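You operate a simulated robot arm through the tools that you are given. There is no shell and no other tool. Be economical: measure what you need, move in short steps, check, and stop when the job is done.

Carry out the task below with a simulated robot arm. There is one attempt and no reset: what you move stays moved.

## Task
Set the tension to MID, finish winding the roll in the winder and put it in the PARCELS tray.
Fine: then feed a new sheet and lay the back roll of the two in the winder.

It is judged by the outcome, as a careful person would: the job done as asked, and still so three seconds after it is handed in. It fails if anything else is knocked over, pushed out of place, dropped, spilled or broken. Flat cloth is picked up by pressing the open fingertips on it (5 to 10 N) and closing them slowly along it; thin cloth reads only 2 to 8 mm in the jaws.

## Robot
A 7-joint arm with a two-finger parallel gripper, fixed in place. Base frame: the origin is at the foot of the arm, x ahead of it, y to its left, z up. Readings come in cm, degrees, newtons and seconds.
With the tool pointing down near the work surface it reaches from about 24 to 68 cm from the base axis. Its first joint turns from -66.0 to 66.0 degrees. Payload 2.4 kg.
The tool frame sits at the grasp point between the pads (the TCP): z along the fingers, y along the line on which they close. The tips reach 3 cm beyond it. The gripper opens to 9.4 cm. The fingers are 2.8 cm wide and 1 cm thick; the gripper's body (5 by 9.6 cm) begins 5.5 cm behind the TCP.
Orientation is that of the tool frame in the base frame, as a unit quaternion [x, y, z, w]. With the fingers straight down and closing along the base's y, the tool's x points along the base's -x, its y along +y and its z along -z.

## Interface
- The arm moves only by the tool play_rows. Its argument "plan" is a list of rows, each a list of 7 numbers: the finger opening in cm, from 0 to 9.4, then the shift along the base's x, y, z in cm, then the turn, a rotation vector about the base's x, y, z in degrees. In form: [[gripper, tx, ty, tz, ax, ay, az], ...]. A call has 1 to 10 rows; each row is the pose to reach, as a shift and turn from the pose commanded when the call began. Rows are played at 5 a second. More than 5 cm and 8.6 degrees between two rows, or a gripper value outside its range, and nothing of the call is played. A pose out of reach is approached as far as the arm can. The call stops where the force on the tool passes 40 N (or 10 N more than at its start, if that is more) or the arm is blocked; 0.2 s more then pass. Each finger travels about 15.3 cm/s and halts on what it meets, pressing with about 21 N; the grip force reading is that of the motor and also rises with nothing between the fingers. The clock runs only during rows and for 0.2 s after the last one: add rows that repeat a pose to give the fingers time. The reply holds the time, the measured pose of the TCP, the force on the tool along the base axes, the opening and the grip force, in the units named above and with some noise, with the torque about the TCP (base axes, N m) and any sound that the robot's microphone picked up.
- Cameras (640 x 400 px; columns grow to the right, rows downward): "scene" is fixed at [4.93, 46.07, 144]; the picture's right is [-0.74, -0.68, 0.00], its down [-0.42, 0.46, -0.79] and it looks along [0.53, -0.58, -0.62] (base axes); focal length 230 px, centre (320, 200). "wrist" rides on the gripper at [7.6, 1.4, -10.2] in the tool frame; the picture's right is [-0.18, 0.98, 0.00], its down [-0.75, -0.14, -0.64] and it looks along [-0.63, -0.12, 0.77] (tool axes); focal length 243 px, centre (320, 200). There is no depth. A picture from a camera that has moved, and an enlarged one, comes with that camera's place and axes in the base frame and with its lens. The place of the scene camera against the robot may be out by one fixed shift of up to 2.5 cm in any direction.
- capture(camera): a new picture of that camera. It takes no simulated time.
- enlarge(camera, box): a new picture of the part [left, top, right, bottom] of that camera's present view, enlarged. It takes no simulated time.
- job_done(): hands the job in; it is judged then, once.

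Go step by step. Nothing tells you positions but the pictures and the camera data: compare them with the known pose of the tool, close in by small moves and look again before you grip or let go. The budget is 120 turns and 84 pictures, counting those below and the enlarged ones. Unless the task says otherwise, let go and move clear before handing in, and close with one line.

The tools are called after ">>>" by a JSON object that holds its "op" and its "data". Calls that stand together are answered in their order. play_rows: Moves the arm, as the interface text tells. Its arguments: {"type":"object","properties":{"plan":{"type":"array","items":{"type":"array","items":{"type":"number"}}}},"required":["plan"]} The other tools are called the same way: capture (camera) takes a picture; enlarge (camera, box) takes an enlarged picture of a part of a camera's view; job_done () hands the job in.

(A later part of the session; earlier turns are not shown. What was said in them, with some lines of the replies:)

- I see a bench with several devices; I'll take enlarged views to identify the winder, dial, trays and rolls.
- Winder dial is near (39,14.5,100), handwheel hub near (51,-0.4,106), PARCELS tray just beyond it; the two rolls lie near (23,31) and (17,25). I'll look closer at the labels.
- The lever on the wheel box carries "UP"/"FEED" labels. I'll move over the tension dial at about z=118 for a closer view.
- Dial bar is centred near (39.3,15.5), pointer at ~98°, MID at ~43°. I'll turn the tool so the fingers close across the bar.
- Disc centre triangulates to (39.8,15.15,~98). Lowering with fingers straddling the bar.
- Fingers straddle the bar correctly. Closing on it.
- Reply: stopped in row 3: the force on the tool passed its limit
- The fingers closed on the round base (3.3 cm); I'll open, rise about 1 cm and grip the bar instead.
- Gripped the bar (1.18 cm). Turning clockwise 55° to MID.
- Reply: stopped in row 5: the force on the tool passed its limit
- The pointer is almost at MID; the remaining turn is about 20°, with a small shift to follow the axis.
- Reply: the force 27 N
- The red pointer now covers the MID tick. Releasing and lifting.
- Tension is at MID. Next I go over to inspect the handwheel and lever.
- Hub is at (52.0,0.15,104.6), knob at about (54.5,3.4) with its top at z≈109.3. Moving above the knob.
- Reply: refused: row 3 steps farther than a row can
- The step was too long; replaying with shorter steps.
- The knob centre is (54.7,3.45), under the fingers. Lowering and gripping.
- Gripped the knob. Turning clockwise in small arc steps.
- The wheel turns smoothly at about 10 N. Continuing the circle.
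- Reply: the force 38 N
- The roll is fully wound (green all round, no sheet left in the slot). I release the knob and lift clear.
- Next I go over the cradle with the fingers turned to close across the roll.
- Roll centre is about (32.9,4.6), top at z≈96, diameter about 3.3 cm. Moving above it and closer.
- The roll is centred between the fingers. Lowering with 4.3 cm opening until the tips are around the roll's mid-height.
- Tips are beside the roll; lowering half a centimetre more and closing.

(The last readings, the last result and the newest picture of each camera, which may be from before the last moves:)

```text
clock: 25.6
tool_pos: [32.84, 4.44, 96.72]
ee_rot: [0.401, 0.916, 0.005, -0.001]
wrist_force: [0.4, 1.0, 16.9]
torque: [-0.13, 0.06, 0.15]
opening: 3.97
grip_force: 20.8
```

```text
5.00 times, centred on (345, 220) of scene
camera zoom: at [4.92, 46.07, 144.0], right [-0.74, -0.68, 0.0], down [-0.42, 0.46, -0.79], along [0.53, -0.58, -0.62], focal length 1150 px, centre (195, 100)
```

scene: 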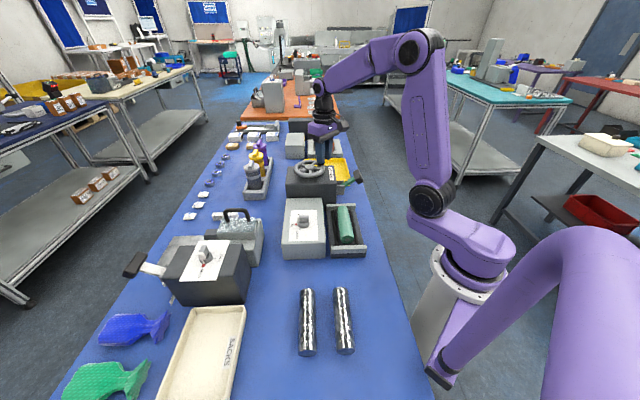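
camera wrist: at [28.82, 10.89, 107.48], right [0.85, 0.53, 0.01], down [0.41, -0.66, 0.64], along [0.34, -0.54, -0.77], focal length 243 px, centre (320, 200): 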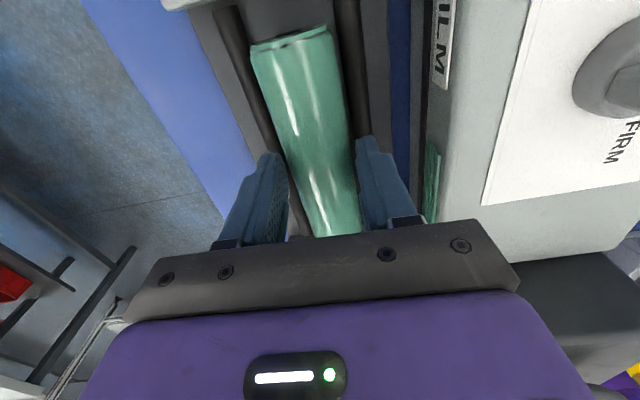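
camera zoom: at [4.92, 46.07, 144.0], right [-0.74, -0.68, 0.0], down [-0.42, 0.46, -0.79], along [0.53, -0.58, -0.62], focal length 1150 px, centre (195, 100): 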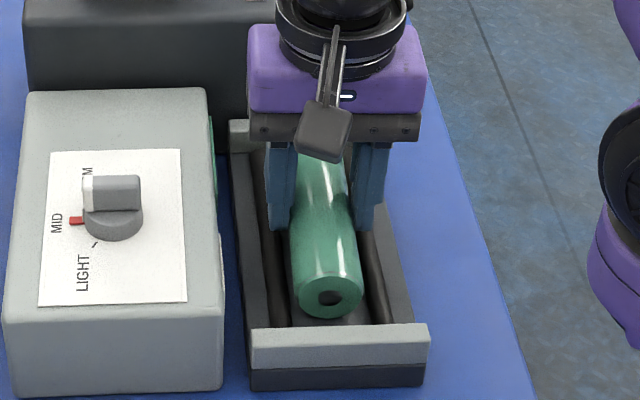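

Gripped at ~4.0 cm. Lifting gently to test.

>>> {"op": "play_rows", "data": {"plan": [[2, 0, 0, 0.3, 0, 0, 0], [2, 0, 0, 0.3, 0, 0, 0], [2, 0, 0, 1, 0, 0, 0], [2, 0, 0, 2, 0, 0, 0], [2, 0, 0, 3, 0, 0, 0]]}}

>>> {"op": "enlarge", "data": {"camera": "scene", "box": [310, 180, 380, 260]}}

>>> {"op": "capture", "data": {"camera": "wrist"}}

```text
clock: 26.8
tool_pos: [32.94, 4.56, 99.55]
ee_rot: [0.402, 0.916, 0.004, -0.002]
wrist_force: [1.1, -0.9, -3.2]
torque: [0.01, 0.01, -0.01]
opening: 4.01
grip_force: 21.2
```

```text
5.00 times, centred on (345, 220) of scene
camera zoom: at [4.94, 46.07, 144.0], right [-0.74, -0.68, 0.0], down [-0.42, 0.46, -0.79], along [0.53, -0.58, -0.62], focal length 1150 px, centre (195, 100)
```

zoom: 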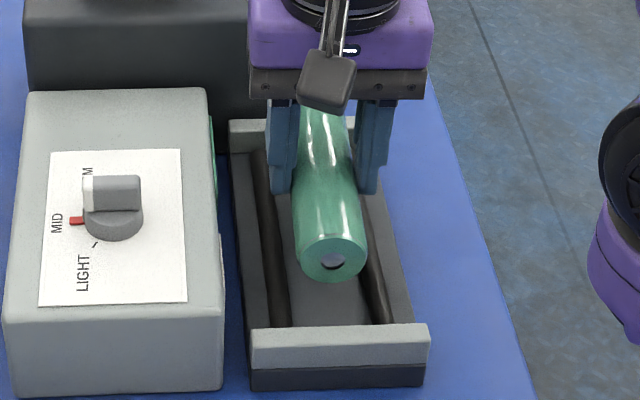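

```text
38 pictures are left
camera wrist: at [28.89, 10.87, 109.9], right [0.85, 0.53, 0.01], down [0.41, -0.66, 0.63], along [0.34, -0.54, -0.77], focal length 243 px, centre (320, 200)
```

wrist: 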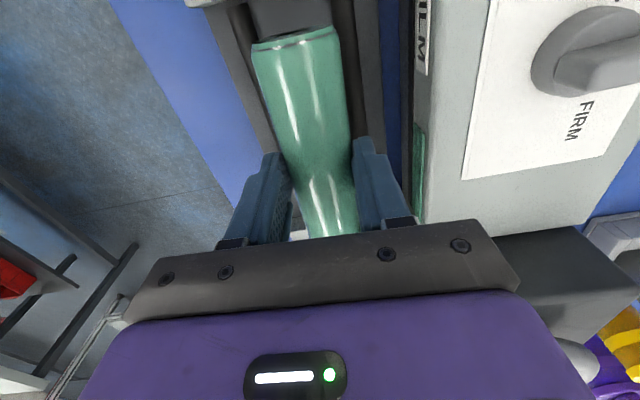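

The roll is held. Tray centre is about (59.9,-18.3); I lift to z≈118 and carry it over.

>>> {"op": "play_rows", "data": {"plan": [[2, 0, 0, 4, 0, 0, 0], [2, 0, 0, 8, 0, 0, 0], [2, 0, 0, 12, 0, 0, 0], [2, 1, -1, 16, 0, 0, 0], [2, 3, -2.6, 19, 0, 0, 0], [2, 6, -5.1, 19.5, 0, 0, 0], [2, 9, -7.7, 19.5, 0, 0, 0], [2, 12, -10.2, 19.5, 0, 0, 0], [2, 15, -12.8, 19.5, 0, 0, 0], [2, 18, -15.3, 19.5, 0, 0, 0]]}}

>>> {"op": "play_rows", "data": {"plan": [[2, 3, -2.5, 0, 0, 0, 0], [2, 6, -5, 0, 0, 0, 0], [2, 9, -7.6, 0, 0, 0, 0], [2, 9, -7.6, -4, 0, 0, 0], [2, 9, -7.6, -4, 0, 0, 0]]}}

>>> {"op": "capture", "data": {"camera": "wrist"}}

>>> {"op": "enlarge", "data": {"camera": "scene", "box": [260, 100, 400, 200]}}

```text
clock: 29.0
tool_pos: [50.99, -10.74, 119.01]
ee_rot: [0.4, 0.917, 0.005, -0.003]
wrist_force: [0.6, 0.5, -2.9]
torque: [0.0, 0.07, 0.0]
opening: 3.98
grip_force: 20.8
```

```text
clock: 30.2
tool_pos: [59.81, -18.25, 114.91]
ee_rot: [0.401, 0.916, 0.005, -0.003]
wrist_force: [0.4, -0.2, -2.9]
torque: [0.0, 0.0, -0.02]
opening: 3.98
grip_force: 21.3
```

```text
37 pictures are left
camera wrist: at [55.77, -11.89, 125.28], right [0.85, 0.53, 0.01], down [0.41, -0.66, 0.63], along [0.34, -0.54, -0.77], focal length 243 px, centre (320, 200)
```

wrist: 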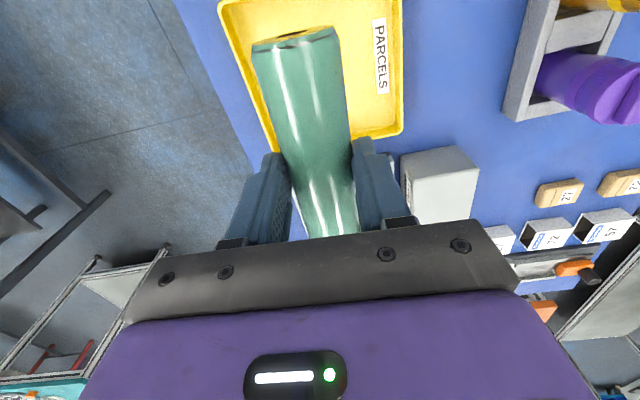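

```text
4.00 times, centred on (330, 150) of scene
camera zoom: at [4.94, 46.07, 144.0], right [-0.74, -0.68, 0.0], down [-0.42, 0.46, -0.79], along [0.53, -0.58, -0.62], focal length 920 px, centre (280, 400)
```

zoom: 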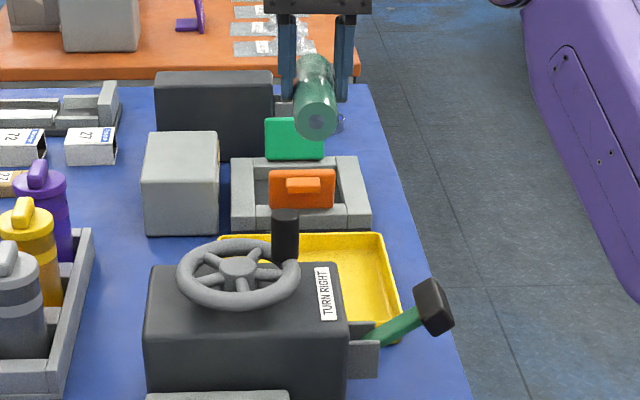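

The roll is centred over the tray. Lowering it.

>>> {"op": "play_rows", "data": {"plan": [[2, 0.2, 0.1, -4, 0, 0, 0], [2, 0.2, 0.1, -8, 0, 0, 0], [2, 0.2, 0.1, -12, 0, 0, 0], [2, 0.2, 0.1, -15, 0, 0, 0], [2, 0.2, 0.1, -17, 0, 0, 0], [2, 0.2, 0.1, -17.5, 0, 0, 0]]}}

>>> {"op": "enlarge", "data": {"camera": "scene", "box": [260, 100, 400, 200]}}

```text
clock: 31.6
tool_pos: [59.97, -18.21, 97.49]
ee_rot: [0.401, 0.916, 0.005, -0.003]
wrist_force: [-0.3, 0.7, -3.5]
torque: [-0.03, 0.02, -0.01]
opening: 3.97
grip_force: 21.0
```

```text
4.00 times, centred on (330, 150) of scene
camera zoom: at [4.94, 46.07, 144.0], right [-0.74, -0.68, 0.0], down [-0.42, 0.46, -0.79], along [0.53, -0.58, -0.62], focal length 920 px, centre (280, 400)
```

zoom: 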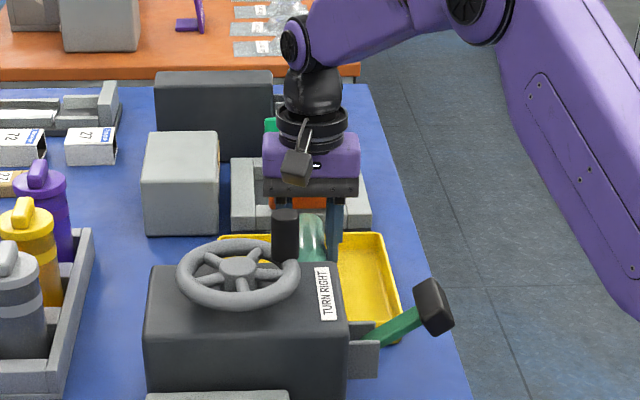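

>>> {"op": "play_rows", "data": {"plan": [[2, 0, 0, -0.5, 0, 0, 0], [2, 0, 0, -1, 0, 0, 0], [2, 0, 0, -1.4, 0, 0, 0], [2, 0, 0, -1.4, 0, 0, 0]]}}

```text
clock: 32.6
tool_pos: [60.17, -18.32, 96.07]
ee_rot: [0.401, 0.916, 0.005, -0.003]
wrist_force: [-0.4, -1.0, -3.0]
torque: [-0.01, 0.01, 0.01]
opening: 3.98
grip_force: 20.8
```

>>> {"op": "play_rows", "data": {"plan": [[2, 0, 0, -0.3, 0, 0, 0], [2, 0, 0, -0.6, 0, 0, 0], [2, 0, 0, -0.6, 0, 0, 0]]}}

```text
clock: 33.4
tool_pos: [60.19, -18.24, 95.48]
ee_rot: [0.4, 0.916, 0.004, -0.002]
wrist_force: [0.5, 0.2, -3.5]
torque: [0.03, -0.03, 0.03]
opening: 3.99
grip_force: 20.7
```

Not down yet; a bit lower.

>>> {"op": "play_rows", "data": {"plan": [[2, 0, 0, -0.3, 0, 0, 0], [2, 0, 0, -0.6, 0, 0, 0], [2, 0, 0, -0.6, 0, 0, 0]]}}

>>> {"op": "capture", "data": {"camera": "wrist"}}

```text
clock: 34.2
tool_pos: [60.23, -18.19, 95.07]
ee_rot: [0.402, 0.916, 0.006, -0.001]
wrist_force: [-3.3, 1.6, 9.9]
torque: [-0.1, 0.17, -0.03]
opening: 3.98
grip_force: 20.6
```

```text
34 pictures are left
camera wrist: at [56.1, -11.96, 105.34], right [0.85, 0.53, 0.01], down [0.41, -0.66, 0.64], along [0.34, -0.54, -0.77], focal length 243 px, centre (320, 200)
```

wrist: 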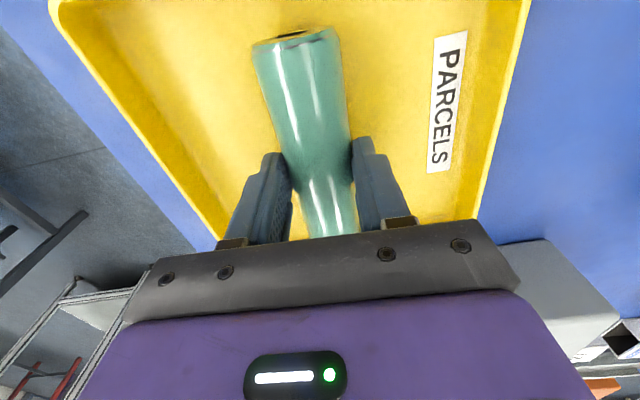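

The roll is on the tray floor. Opening and rising.

>>> {"op": "play_rows", "data": {"plan": [[4.4, 0, 0, 0.1, 0, 0, 0], [5.5, 0, 0, 0.1, 0, 0, 0], [6, 0, 0, 0.3, 0, 0, 0], [6, 0, 0, 3, 0, 0, 0], [6, 0, 0, 7, 0, 0, 0], [6, 0, 0, 11, 0, 0, 0], [6, 0, 0, 15, 0, 0, 0], [6, 0, 0, 19, 0, 0, 0], [6, -2, 2, 23, 0, 0, 0]]}}

>>> {"op": "capture", "data": {"camera": "wrist"}}

```text
clock: 36.2
tool_pos: [57.96, -16.22, 117.71]
ee_rot: [0.401, 0.916, 0.005, -0.003]
wrist_force: [0.2, 0.0, 0.3]
torque: [0.02, 0.0, -0.03]
opening: 6.01
grip_force: 0.0
```

```text
33 pictures are left
camera wrist: at [53.9, -9.92, 128.07], right [0.85, 0.53, 0.01], down [0.41, -0.66, 0.63], along [0.34, -0.54, -0.77], focal length 243 px, centre (320, 200)
```

wrist: 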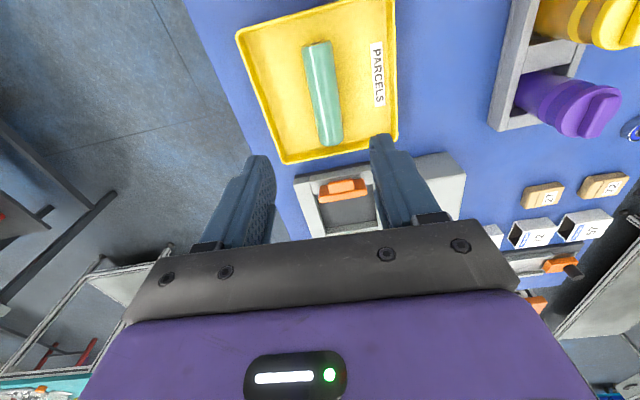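

The roll lies in the PARCELS tray. Now I go to look at the feed lever and its labels from the robot's side.

>>> {"op": "play_rows", "data": {"plan": [[6, -2, 0, 1, 0, 0, 8.5], [6, -4, 0, 1, 0, 0, 17], [6, -6, 0, 1, 0, 0, 25.5], [6, -8, 0, 1, 0, 0, 34], [6, -10, 0, 1, 0, 0, 42.5], [6, -12, 0, 1, 0, 0, 51], [6, -14, 0, 1, 0, 0, 59.5], [6, -16, -0.5, 1, 0, 0, 68], [6, -18.5, -0.8, 0, 0, 0, 76.5], [6, -21, -1, -1, 0, 0, 85]]}}

>>> {"op": "play_rows", "data": {"plan": [[6, 0, 0, -3, 0, 0, 5], [6, 0, 0, -5, 0, 0, 5]]}}

>>> {"op": "capture", "data": {"camera": "wrist"}}

```text
clock: 38.4
tool_pos: [37.14, -17.3, 116.95]
ee_rot: [-0.325, 0.946, 0.002, -0.005]
wrist_force: [-1.4, -0.6, 0.3]
torque: [-0.01, 0.0, 0.02]
opening: 5.99
grip_force: 0.1
```

```text
clock: 39.0
tool_pos: [37.34, -17.29, 111.82]
ee_rot: [-0.365, 0.931, 0.002, -0.005]
wrist_force: [-1.1, 0.5, -0.3]
torque: [0.02, 0.0, -0.01]
opening: 6.0
grip_force: 0.1
```

```text
32 pictures are left
camera wrist: at [30.89, -21.55, 122.11], right [-0.53, 0.85, 0.01], down [0.66, 0.41, 0.64], along [0.54, 0.34, -0.77], focal length 243 px, centre (320, 200)
```

wrist: 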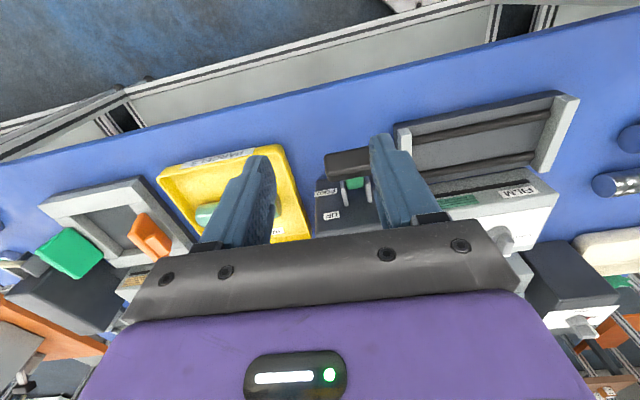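

>>> {"op": "enlarge", "data": {"camera": "wrist", "box": [280, 120, 440, 240]}}

```text
3.33 times, centred on (360, 180) of wrist
camera zoom: at [30.89, -21.55, 122.11], right [-0.53, 0.85, 0.01], down [0.66, 0.41, 0.64], along [0.54, 0.34, -0.77], focal length 809 px, centre (187, 267)
```

zoom: 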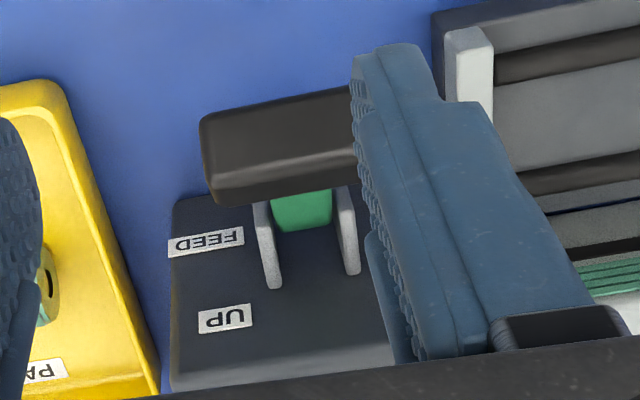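

The lever's upper label is UP and lower label FEED, so pressing the handle down feeds. Handle is about (39.5,-11.6, top 101.4); I position closed fingers above it.

>>> {"op": "play_rows", "data": {"plan": [[3, 0.8, 2, 0, 0, 0, 0], [0, 1.5, 4, 0, 0, 0, 0], [0, 2.2, 5.7, -1, 0, 0, 0], [0, 2.2, 5.7, -3.8, 0, 0, 0], [0, 2.2, 5.7, -3.8, 0, 0, 0]]}}

>>> {"op": "capture", "data": {"camera": "wrist"}}

>>> {"op": "enlarge", "data": {"camera": "scene", "box": [280, 120, 400, 220]}}

```text
clock: 40.2
tool_pos: [39.25, -11.58, 108.07]
ee_rot: [-0.363, 0.932, 0.002, -0.005]
wrist_force: [-0.2, 0.2, 0.4]
torque: [-0.01, -0.03, 0.0]
opening: 0.0
grip_force: 20.9
```

```text
30 pictures are left
camera wrist: at [32.93, -15.73, 118.39], right [-0.53, 0.85, 0.01], down [0.66, 0.41, 0.64], along [0.54, 0.34, -0.77], focal length 243 px, centre (320, 200)
```

wrist: 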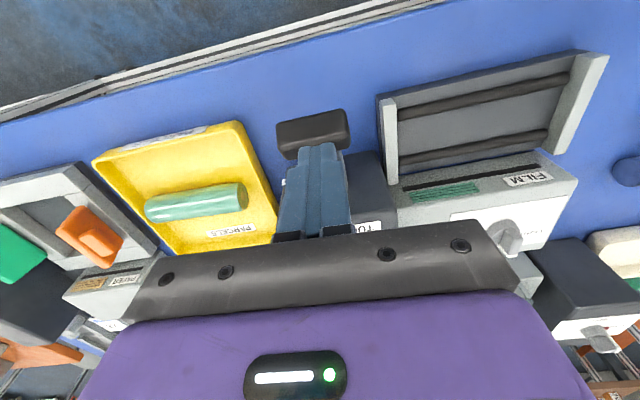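

```text
4.00 times, centred on (340, 170) of scene
camera zoom: at [4.93, 46.07, 144.0], right [-0.74, -0.68, 0.0], down [-0.42, 0.46, -0.79], along [0.53, -0.58, -0.62], focal length 920 px, centre (240, 320)
```

zoom: 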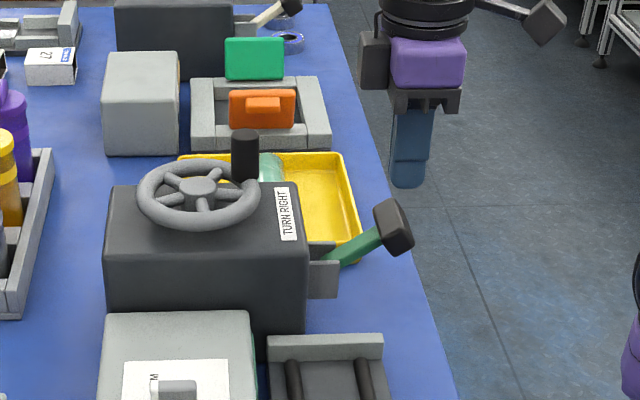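

Shifting slightly onto the handle's centre and pressing down in steps.

>>> {"op": "play_rows", "data": {"plan": [[0, -0.2, -0.8, -1.5, 0, 0, 0], [0, -0.2, -0.8, -3, 0, 0, 0], [0, -0.4, -1, -4.5, 0, 0, 0], [0, -0.5, -1.1, -6, 0, 0, 0], [0, -0.5, -1.1, -6, 0, 0, 0]]}}

>>> {"op": "enlarge", "data": {"camera": "scene", "box": [280, 140, 400, 260]}}

```text
clock: 41.4
tool_pos: [38.71, -12.65, 102.0]
ee_rot: [-0.365, 0.931, 0.002, -0.005]
wrist_force: [0.4, -0.6, 1.5]
torque: [-0.04, -0.01, 0.01]
opening: 0.0
grip_force: 21.1
```

```text
3.33 times, centred on (340, 200) of scene
camera zoom: at [4.93, 46.07, 144.0], right [-0.74, -0.68, 0.0], down [-0.42, 0.46, -0.79], along [0.53, -0.58, -0.62], focal length 767 px, centre (253, 200)
```

zoom: 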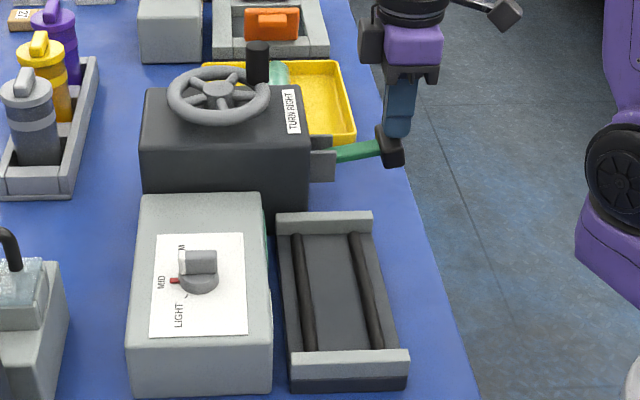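

The lever is moving down easily. Pressing further along the arc.

>>> {"op": "play_rows", "data": {"plan": [[0, 0, 0, -1.2, 0, 0, 0], [0, 0.1, 0.1, -2.4, 0, 0, 0], [0, 0.2, 0.2, -3.6, 0, 0, 0], [0, 0.4, 0.4, -4.8, 0, 0, 0], [0, 0.7, 0.6, -6, 0, 0, 0], [0, 0.7, 0.6, -6, 0, 0, 0]]}}

>>> {"op": "enlarge", "data": {"camera": "scene", "box": [280, 140, 400, 260]}}

```text
clock: 42.4
tool_pos: [39.05, -12.37, 98.03]
ee_rot: [-0.364, 0.931, 0.001, -0.005]
wrist_force: [-11.2, 1.1, 29.2]
torque: [0.17, 0.08, 0.06]
opening: 0.01
grip_force: 21.2
stopped in row 4: the force on the tool passed its limit (the readings are from after the stop); the commanded pose is now the measured one
```

```text
3.33 times, centred on (340, 200) of scene
camera zoom: at [4.86, 46.09, 143.99], right [-0.74, -0.68, 0.0], down [-0.42, 0.46, -0.79], along [0.53, -0.58, -0.62], focal length 767 px, centre (253, 200)
```

zoom: 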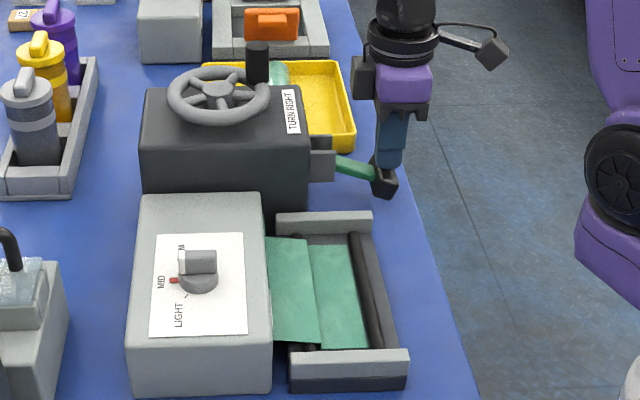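

A new sheet has fed across the cradle and the lever hit its stop. Lifting off.

>>> {"op": "play_rows", "data": {"plan": [[0, 0, 0, 1, 0, 0, 0], [0, -0.5, -0.5, 4, 0, 0, 0], [0, -1.5, -1, 8, 0, 0, 0], [2, -1.5, -1, 12, 0, 0, 0], [4, -1.5, -1, 16, 0, 0, 0], [6, -1.5, 2, 20, 0, 0, 0]]}}

>>> {"op": "enlarge", "data": {"camera": "scene", "box": [260, 140, 400, 370]}}

```text
clock: 43.8
tool_pos: [37.72, -10.55, 117.92]
ee_rot: [-0.364, 0.931, 0.002, -0.004]
wrist_force: [0.6, 0.3, 0.0]
torque: [-0.01, -0.04, -0.01]
opening: 6.01
grip_force: 0.1
```

```text
1.74 times, centred on (330, 255) of scene
camera zoom: at [4.93, 46.07, 144.0], right [-0.74, -0.68, 0.0], down [-0.42, 0.46, -0.79], along [0.53, -0.58, -0.62], focal length 400 px, centre (303, 104)
```

zoom: 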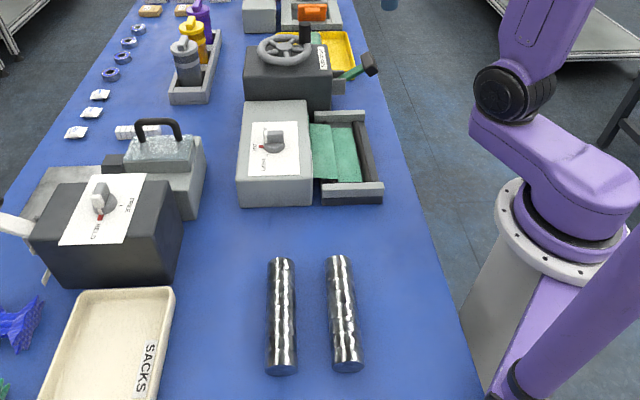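

The lever returned up and the sheet stayed. The back roll (farther from the arm) lies near (21,32); heading there with the tool turned to −47°.

>>> {"op": "play_rows", "data": {"plan": [[6, -0.7, 2, 0, 0, 0, -8.5], [6, -1.4, 4, 0, 0, 0, -17], [6, -2.1, 6, 0, 0, 0, -25.5], [6, -2.8, 8, 0, 0, 0, -34], [6, -3.5, 10, 0, 0, 0, -42.5], [6, -4.2, 12, 0, 0, 0, -51], [6, -4.9, 14, 0, 0, 0, -59.5], [6, -5.6, 16, 0, 0, 0, -68], [6, -6.3, 18, 0, 0, 0, -76.5], [6, -7, 20, 0, 0, 0, -85]]}}

>>> {"op": "play_rows", "data": {"plan": [[6, -1.4, 4, 0, 0, 0, -5], [6, -2.8, 8, 0, 0, 0, -5], [6, -4.3, 12, -1, 0, 0, -5], [6, -5.8, 16, -2, 0, 0, -5], [6, -7.3, 20, -3, 0, 0, -5], [6, -8.2, 21.6, -6, 0, 0, -5]]}}

>>> {"op": "capture", "data": {"camera": "wrist"}}

```text
clock: 46.0
tool_pos: [30.6, 9.38, 117.84]
ee_rot: [0.362, 0.932, 0.004, -0.002]
wrist_force: [-0.1, 0.2, 0.4]
torque: [0.0, 0.03, 0.01]
opening: 6.0
grip_force: 0.0
```

```text
clock: 47.4
tool_pos: [22.37, 31.08, 112.05]
ee_rot: [0.402, 0.916, 0.004, -0.002]
wrist_force: [0.3, 0.4, 0.0]
torque: [0.03, -0.02, -0.01]
opening: 6.0
grip_force: 0.0
```

```text
25 pictures are left
camera wrist: at [18.41, 37.46, 122.26], right [0.85, 0.53, 0.0], down [0.41, -0.66, 0.64], along [0.34, -0.54, -0.77], focal length 243 px, centre (320, 200)
```

wrist: 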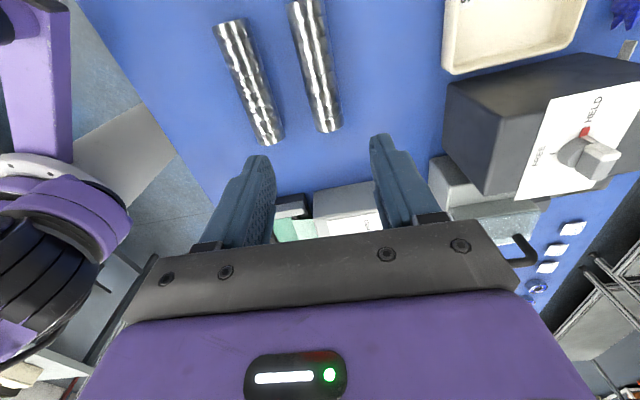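

The back roll is centred at about (21.6,32.2). Moving above it, lower, to check.

>>> {"op": "play_rows", "data": {"plan": [[5, -0.8, 1.1, -4, 0, 0, 0], [5, -0.8, 1.1, -8, 0, 0, 0], [5, -0.8, 1.1, -12, 0, 0, 0], [5, -0.8, 1.1, -12, 0, 0, 0]]}}

>>> {"op": "capture", "data": {"camera": "wrist"}}

>>> {"op": "enlarge", "data": {"camera": "scene", "box": [260, 240, 400, 370]}}

```text
clock: 48.4
tool_pos: [21.61, 32.35, 99.85]
ee_rot: [0.402, 0.916, 0.003, -0.002]
wrist_force: [-0.2, -0.1, 0.2]
torque: [0.03, 0.0, 0.01]
opening: 4.99
grip_force: 0.1
```

```text
24 pictures are left
camera wrist: at [17.48, 38.67, 110.23], right [0.85, 0.53, 0.0], down [0.41, -0.66, 0.64], along [0.34, -0.54, -0.77], focal length 243 px, centre (320, 200)
```

wrist: 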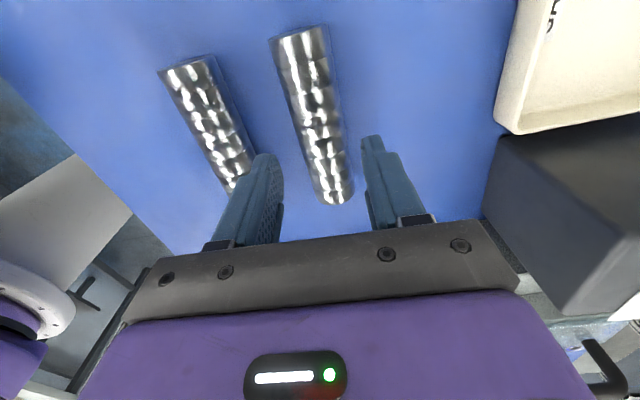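

```text
3.08 times, centred on (330, 305) of scene
camera zoom: at [4.93, 46.07, 144.0], right [-0.74, -0.68, 0.0], down [-0.42, 0.46, -0.79], along [0.53, -0.58, -0.62], focal length 708 px, centre (289, -123)
```

zoom: 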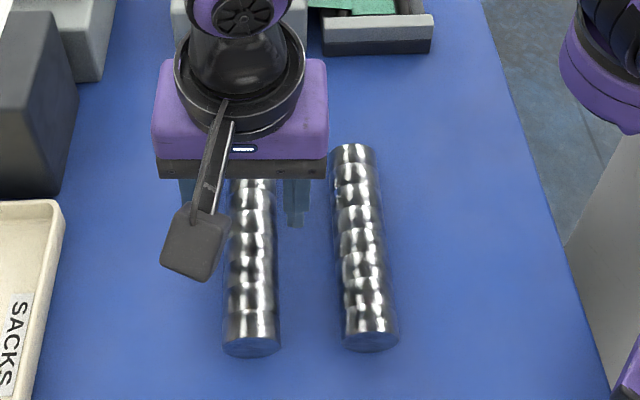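

Measured centre (21.6,32.15) agrees. Lowering to the roll and closing.

>>> {"op": "play_rows", "data": {"plan": [[4.8, 0, -0.2, -2, 0, 0, 2], [4.8, 0, -0.2, -4, 0, 0, 2], [4.8, 0, -0.2, -5.2, 0, 0, 2], [4.8, 0, -0.2, -5.8, 0, 0, 2], [3.5, 0, -0.2, -5.8, 0, 0, 2], [2, 0, -0.2, -5.8, 0, 0, 2], [1.5, 0, -0.2, -5.8, 0, 0, 2]]}}

>>> {"op": "capture", "data": {"camera": "wrist"}}

```text
clock: 50.0
tool_pos: [21.68, 32.0, 94.26]
ee_rot: [0.385, 0.923, 0.003, -0.002]
wrist_force: [0.2, -0.8, 9.5]
torque: [-0.09, 0.08, 0.17]
opening: 3.98
grip_force: 20.3
```

```text
22 pictures are left
camera wrist: at [17.41, 38.32, 104.48], right [0.83, 0.56, 0.0], down [0.43, -0.64, 0.64], along [0.36, -0.52, -0.77], focal length 243 px, centre (320, 200)
```

wrist: 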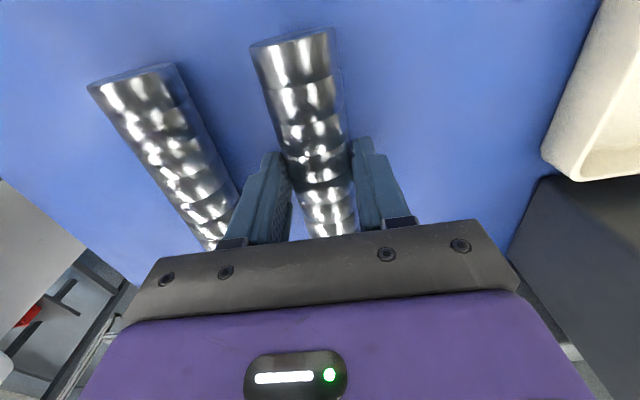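

Held at 4.0 cm. Lifting and carrying to the cradle.

>>> {"op": "play_rows", "data": {"plan": [[1.5, 0, 0, 0.5, 0, 0, 0], [1.5, 0, 0, 2, 0, 0, 0], [1.5, 0, 0, 5, 0, 0, 0], [1.5, 0, 0, 9, 0, 0, 0], [1.5, 0, 0, 13, 0, 0, -1], [1.5, 0.5, -1, 16, 0, 0, -2], [1.5, 1.8, -4.5, 18, 0, 0, -2.5], [1.5, 3.3, -8.5, 18, 0, 0, -2.5], [1.5, 4.8, -12.5, 18, 0, 0, -2.5], [1.5, 6.3, -16.5, 18, 0, 0, -2.5]]}}

>>> {"op": "play_rows", "data": {"plan": [[1.5, 1.6, -3.7, 0, 0, 0, 0], [1.5, 3.2, -7.4, 0, 0, 0, 0], [1.5, 4.9, -11, 0, 0, 0, 0], [1.5, 4.9, -11, -3, 0, 0, 0], [1.5, 4.9, -11, -3, 0, 0, 0]]}}

>>> {"op": "capture", "data": {"camera": "wrist"}}

>>> {"op": "enlarge", "data": {"camera": "scene", "box": [270, 150, 400, 270]}}

```text
clock: 52.2
tool_pos: [27.87, 15.57, 112.37]
ee_rot: [0.405, 0.914, 0.004, -0.002]
wrist_force: [0.0, -1.0, -4.0]
torque: [0.05, 0.02, 0.0]
opening: 3.96
grip_force: 21.2
```

```text
clock: 53.4
tool_pos: [32.93, 4.54, 109.19]
ee_rot: [0.405, 0.914, 0.004, -0.003]
wrist_force: [-0.5, 0.2, -3.1]
torque: [-0.03, -0.03, -0.01]
opening: 3.95
grip_force: 21.7
```

```text
21 pictures are left
camera wrist: at [28.86, 10.96, 119.51], right [0.85, 0.52, 0.0], down [0.4, -0.66, 0.64], along [0.34, -0.54, -0.77], focal length 243 px, centre (320, 200)
```

wrist: 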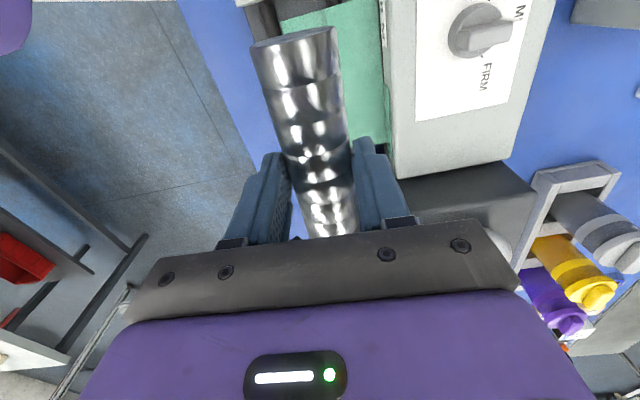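

```text
3.33 times, centred on (335, 210) of scene
camera zoom: at [4.94, 46.07, 144.0], right [-0.74, -0.68, 0.0], down [-0.42, 0.46, -0.79], along [0.53, -0.58, -0.62], focal length 767 px, centre (270, 167)
```

zoom: 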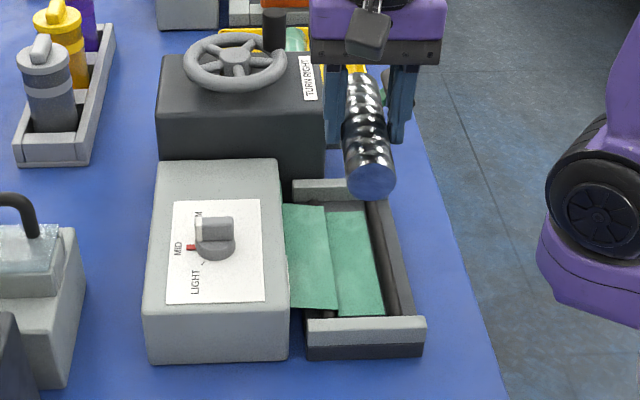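

The roll is aligned over the cradle. Lowering onto the sheet.

>>> {"op": "play_rows", "data": {"plan": [[1.5, -0.2, 0.1, -4, 0, 0, 0], [1.5, -0.2, 0.1, -8, 0, 0, 0], [1.5, -0.2, 0.1, -10, 0, 0, 0], [1.5, -0.2, 0.1, -11.2, 0, 0, 0], [1.5, -0.2, 0.1, -11.2, 0, 0, 0]]}}

>>> {"op": "enlarge", "data": {"camera": "scene", "box": [300, 170, 390, 265]}}

>>> {"op": "capture", "data": {"camera": "wrist"}}

```text
clock: 54.6
tool_pos: [32.69, 4.61, 98.0]
ee_rot: [0.405, 0.914, 0.005, -0.001]
wrist_force: [0.4, -0.2, -2.9]
torque: [0.0, 0.0, 0.0]
opening: 3.96
grip_force: 20.7
```

```text
4.21 times, centred on (345, 218) of scene
camera zoom: at [4.94, 46.07, 144.0], right [-0.74, -0.68, 0.0], down [-0.42, 0.46, -0.79], along [0.53, -0.58, -0.62], focal length 969 px, centre (215, 126)
```

zoom: 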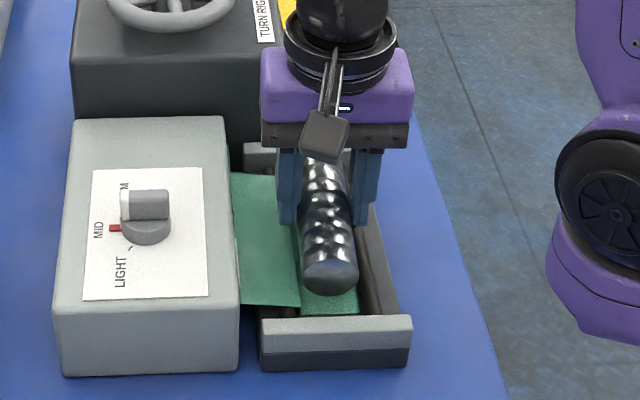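

```text
18 pictures are left
camera wrist: at [28.66, 11.08, 108.29], right [0.85, 0.52, 0.0], down [0.4, -0.66, 0.64], along [0.34, -0.54, -0.77], focal length 243 px, centre (320, 200)
```

wrist: 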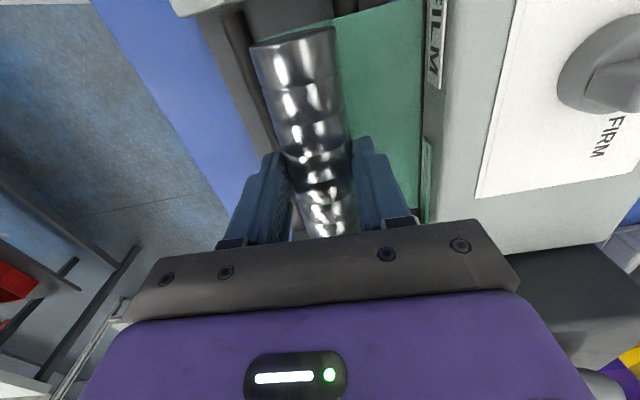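

>>> {"op": "play_rows", "data": {"plan": [[1.5, 0, 0, -0.4, 0, 0, 0], [1.5, 0, 0, -0.8, 0, 0, 0], [1.5, 0, 0, -1.1, 0, 0, 0], [1.5, 0, 0, -1.1, 0, 0, 0]]}}

>>> {"op": "enlarge", "data": {"camera": "scene", "box": [300, 170, 390, 265]}}

```text
clock: 55.6
tool_pos: [32.65, 4.66, 96.86]
ee_rot: [0.405, 0.914, 0.004, -0.002]
wrist_force: [-0.2, -0.2, -2.8]
torque: [0.0, 0.0, -0.03]
opening: 3.97
grip_force: 20.9
```

```text
4.21 times, centred on (345, 218) of scene
camera zoom: at [4.94, 46.07, 144.0], right [-0.74, -0.68, 0.0], down [-0.42, 0.46, -0.79], along [0.53, -0.58, -0.62], focal length 969 px, centre (215, 126)
```

zoom: 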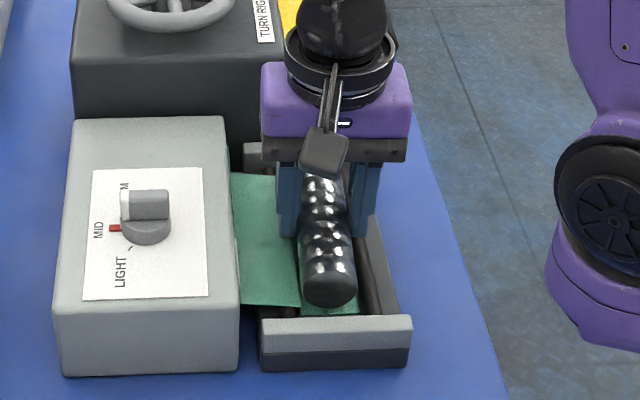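

>>> {"op": "play_rows", "data": {"plan": [[1.5, 0, 0, -0.3, 0, 0, 0], [1.5, 0, 0, -0.5, 0, 0, 0], [1.5, 0, 0, -0.5, 0, 0, 0]]}}

```text
clock: 56.4
tool_pos: [32.69, 4.58, 96.41]
ee_rot: [0.405, 0.914, 0.004, -0.002]
wrist_force: [-0.1, -0.7, -3.5]
torque: [-0.01, -0.03, -0.01]
opening: 3.97
grip_force: 21.1
```

>>> {"op": "play_rows", "data": {"plan": [[1.5, 0, 0, -0.3, 0, 0, 0], [1.5, 0, 0, -0.5, 0, 0, 0], [1.5, 0, 0, -0.5, 0, 0, 0]]}}

>>> {"op": "enlarge", "data": {"camera": "scene", "box": [300, 170, 390, 265]}}

```text
clock: 57.1
tool_pos: [32.7, 4.55, 95.88]
ee_rot: [0.405, 0.914, 0.004, -0.002]
wrist_force: [-3.2, -1.1, 11.4]
torque: [-0.51, 0.15, -0.01]
opening: 3.99
grip_force: 21.0
stopped in row 3: the force on the tool passed its limit (the readings are from after the stop); the commanded pose is now the measured one
```

```text
4.21 times, centred on (345, 218) of scene
camera zoom: at [4.91, 46.07, 144.0], right [-0.74, -0.68, 0.0], down [-0.42, 0.46, -0.79], along [0.53, -0.58, -0.62], focal length 969 px, centre (215, 126)
```

zoom: 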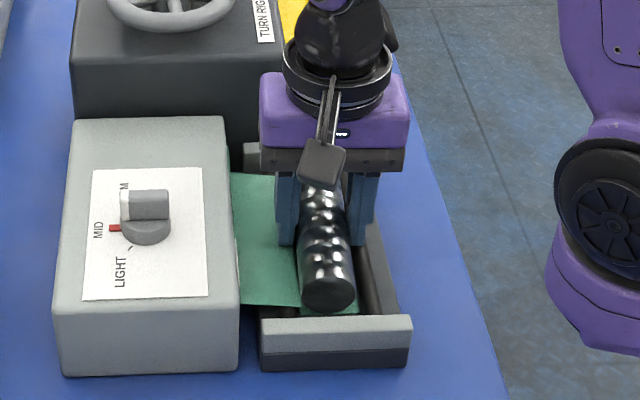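

It has made contact with the cradle. Opening gently and rising straight up.

>>> {"op": "play_rows", "data": {"plan": [[3.9, 0, 0, 0.1, 0, 0, 0], [4.2, 0, 0, 0.2, 0, 0, 0], [4.5, 0, 0, 0.3, 0, 0, 0], [4.6, 0, 0, 0.5, 0, 0, 0], [4.6, 0, 0, 1.5, 0, 0, 0], [4.6, 0, 0, 3, 0, 0, 0]]}}

>>> {"op": "enlarge", "data": {"camera": "scene", "box": [300, 170, 390, 265]}}

>>> {"op": "capture", "data": {"camera": "wrist"}}

```text
clock: 58.5
tool_pos: [32.83, 4.65, 98.8]
ee_rot: [0.405, 0.914, 0.004, -0.002]
wrist_force: [-0.4, -0.3, 0.0]
torque: [0.0, -0.02, 0.03]
opening: 4.6
grip_force: 0.0
```

```text
4.21 times, centred on (345, 218) of scene
camera zoom: at [4.93, 46.07, 144.0], right [-0.74, -0.68, 0.0], down [-0.42, 0.46, -0.79], along [0.53, -0.58, -0.62], focal length 969 px, centre (215, 126)
```

zoom: 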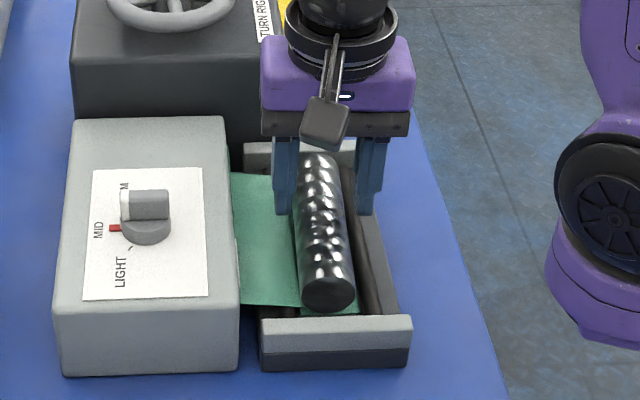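

```text
14 pictures are left
camera wrist: at [28.74, 11.02, 109.17], right [0.85, 0.52, 0.0], down [0.4, -0.66, 0.64], along [0.34, -0.54, -0.77], focal length 243 px, centre (320, 200)
```

wrist: 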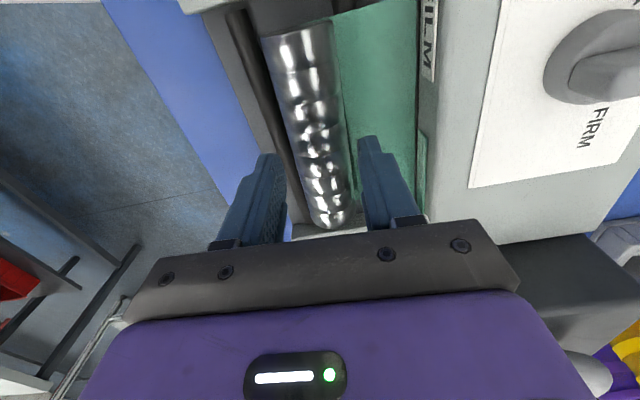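

The roll rests in the cradle on the new sheet. Rising clear for a final check.

>>> {"op": "play_rows", "data": {"plan": [[4.6, 0, 0, 4, 0, 0, 0], [5, 0, 0, 8, 0, 0, 0], [6, 0, 0, 12, 0, 0, 0], [6, 0, 0, 16, 0, 0, 0], [6, -1, -3, 20, 0, 0, 0], [6, -1, -7, 22, 0, 0, 0], [6, -1, -7, 22, 0, 0, 0], [6, -1, -7, 22, 0, 0, 0], [6, -1, -7, 22, 0, 0, 0]]}}

>>> {"op": "enlarge", "data": {"camera": "scene", "box": [260, 130, 400, 270]}}

>>> {"op": "capture", "data": {"camera": "scene"}}

```text
refused: row 5 steps farther than a row can; nothing moved
```

```text
2.86 times, centred on (330, 200) of scene
camera zoom: at [4.93, 46.07, 144.0], right [-0.74, -0.68, 0.0], down [-0.42, 0.46, -0.79], along [0.53, -0.58, -0.62], focal length 657 px, centre (291, 200)
```

zoom: 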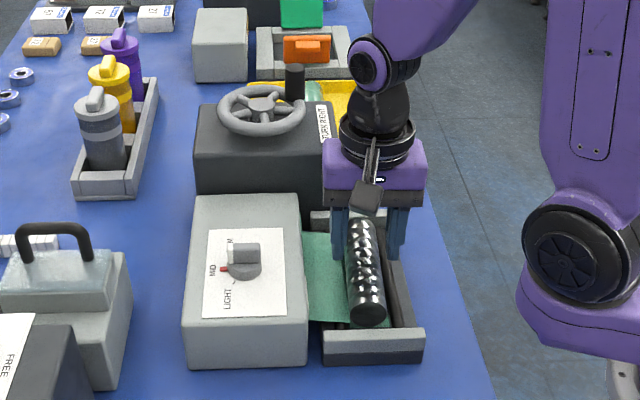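

```text
12 pictures are left
```

scene: 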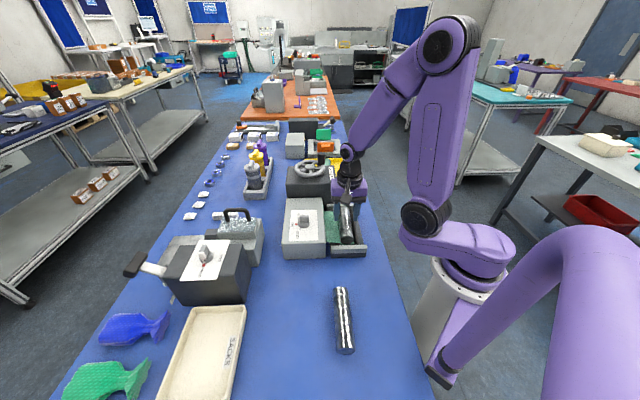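

One step was too long; rising again with shorter steps.

>>> {"op": "play_rows", "data": {"plan": [[4.6, 0, 0, 4, 0, 0, 0], [5, 0, 0, 8, 0, 0, 0], [6, 0, 0, 12, 0, 0, 0], [6, 0, 0, 16, 0, 0, 0], [6, 0, 0, 20, 0, 0, 0], [6, 0, 0, 22, 0, 0, 0], [6, 0, 0, 22, 0, 0, 0], [6, 0, 0, 22, 0, 0, 0]]}}

>>> {"op": "enlarge", "data": {"camera": "scene", "box": [260, 130, 400, 270]}}

>>> {"op": "capture", "data": {"camera": "wrist"}}

```text
clock: 60.3
tool_pos: [32.52, 4.82, 120.81]
ee_rot: [0.405, 0.914, 0.004, -0.001]
wrist_force: [-0.4, 0.1, 0.1]
torque: [0.01, 0.0, 0.0]
opening: 6.02
grip_force: 0.1
```

```text
2.86 times, centred on (330, 200) of scene
camera zoom: at [4.93, 46.07, 144.0], right [-0.74, -0.68, 0.0], down [-0.42, 0.46, -0.79], along [0.53, -0.58, -0.62], focal length 657 px, centre (291, 200)
```

zoom: 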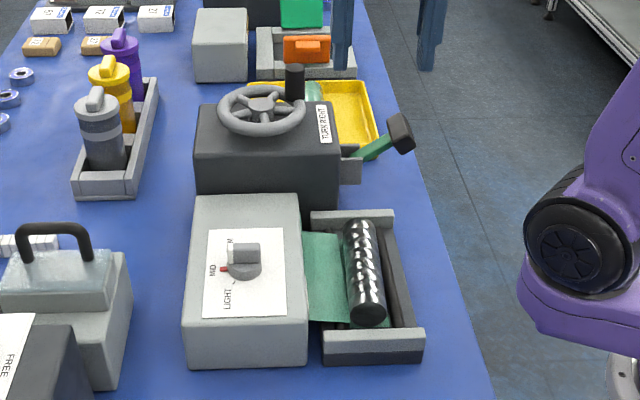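

```text
10 pictures are left
camera wrist: at [28.62, 11.23, 131.2], right [0.85, 0.52, 0.0], down [0.4, -0.66, 0.64], along [0.34, -0.54, -0.77], focal length 243 px, centre (320, 200)
```

wrist: 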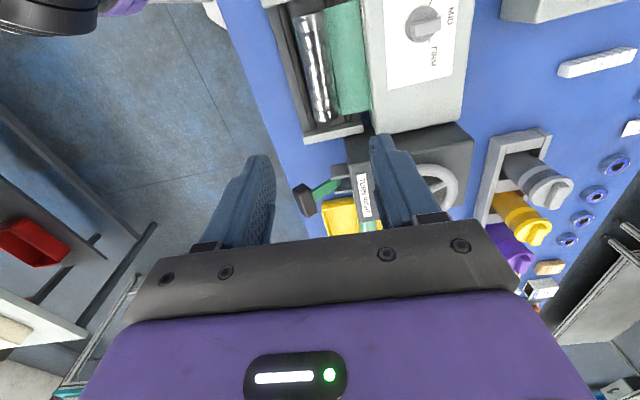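

The final pictures show the tension at MID, the wound roll in the PARCELS tray, a new sheet fed, and the back roll lying on it in the winder. The gripper is open and clear, so I'm handing in.

>>> {"op": "job_done", "data": {}}

```text
The job is handed in.
```

The job is handed in: tension is at MID, the wound roll is in the PARCELS tray, a new sheet is fed, and the back roll (I took this as the one farther from the arm) is in the winder.
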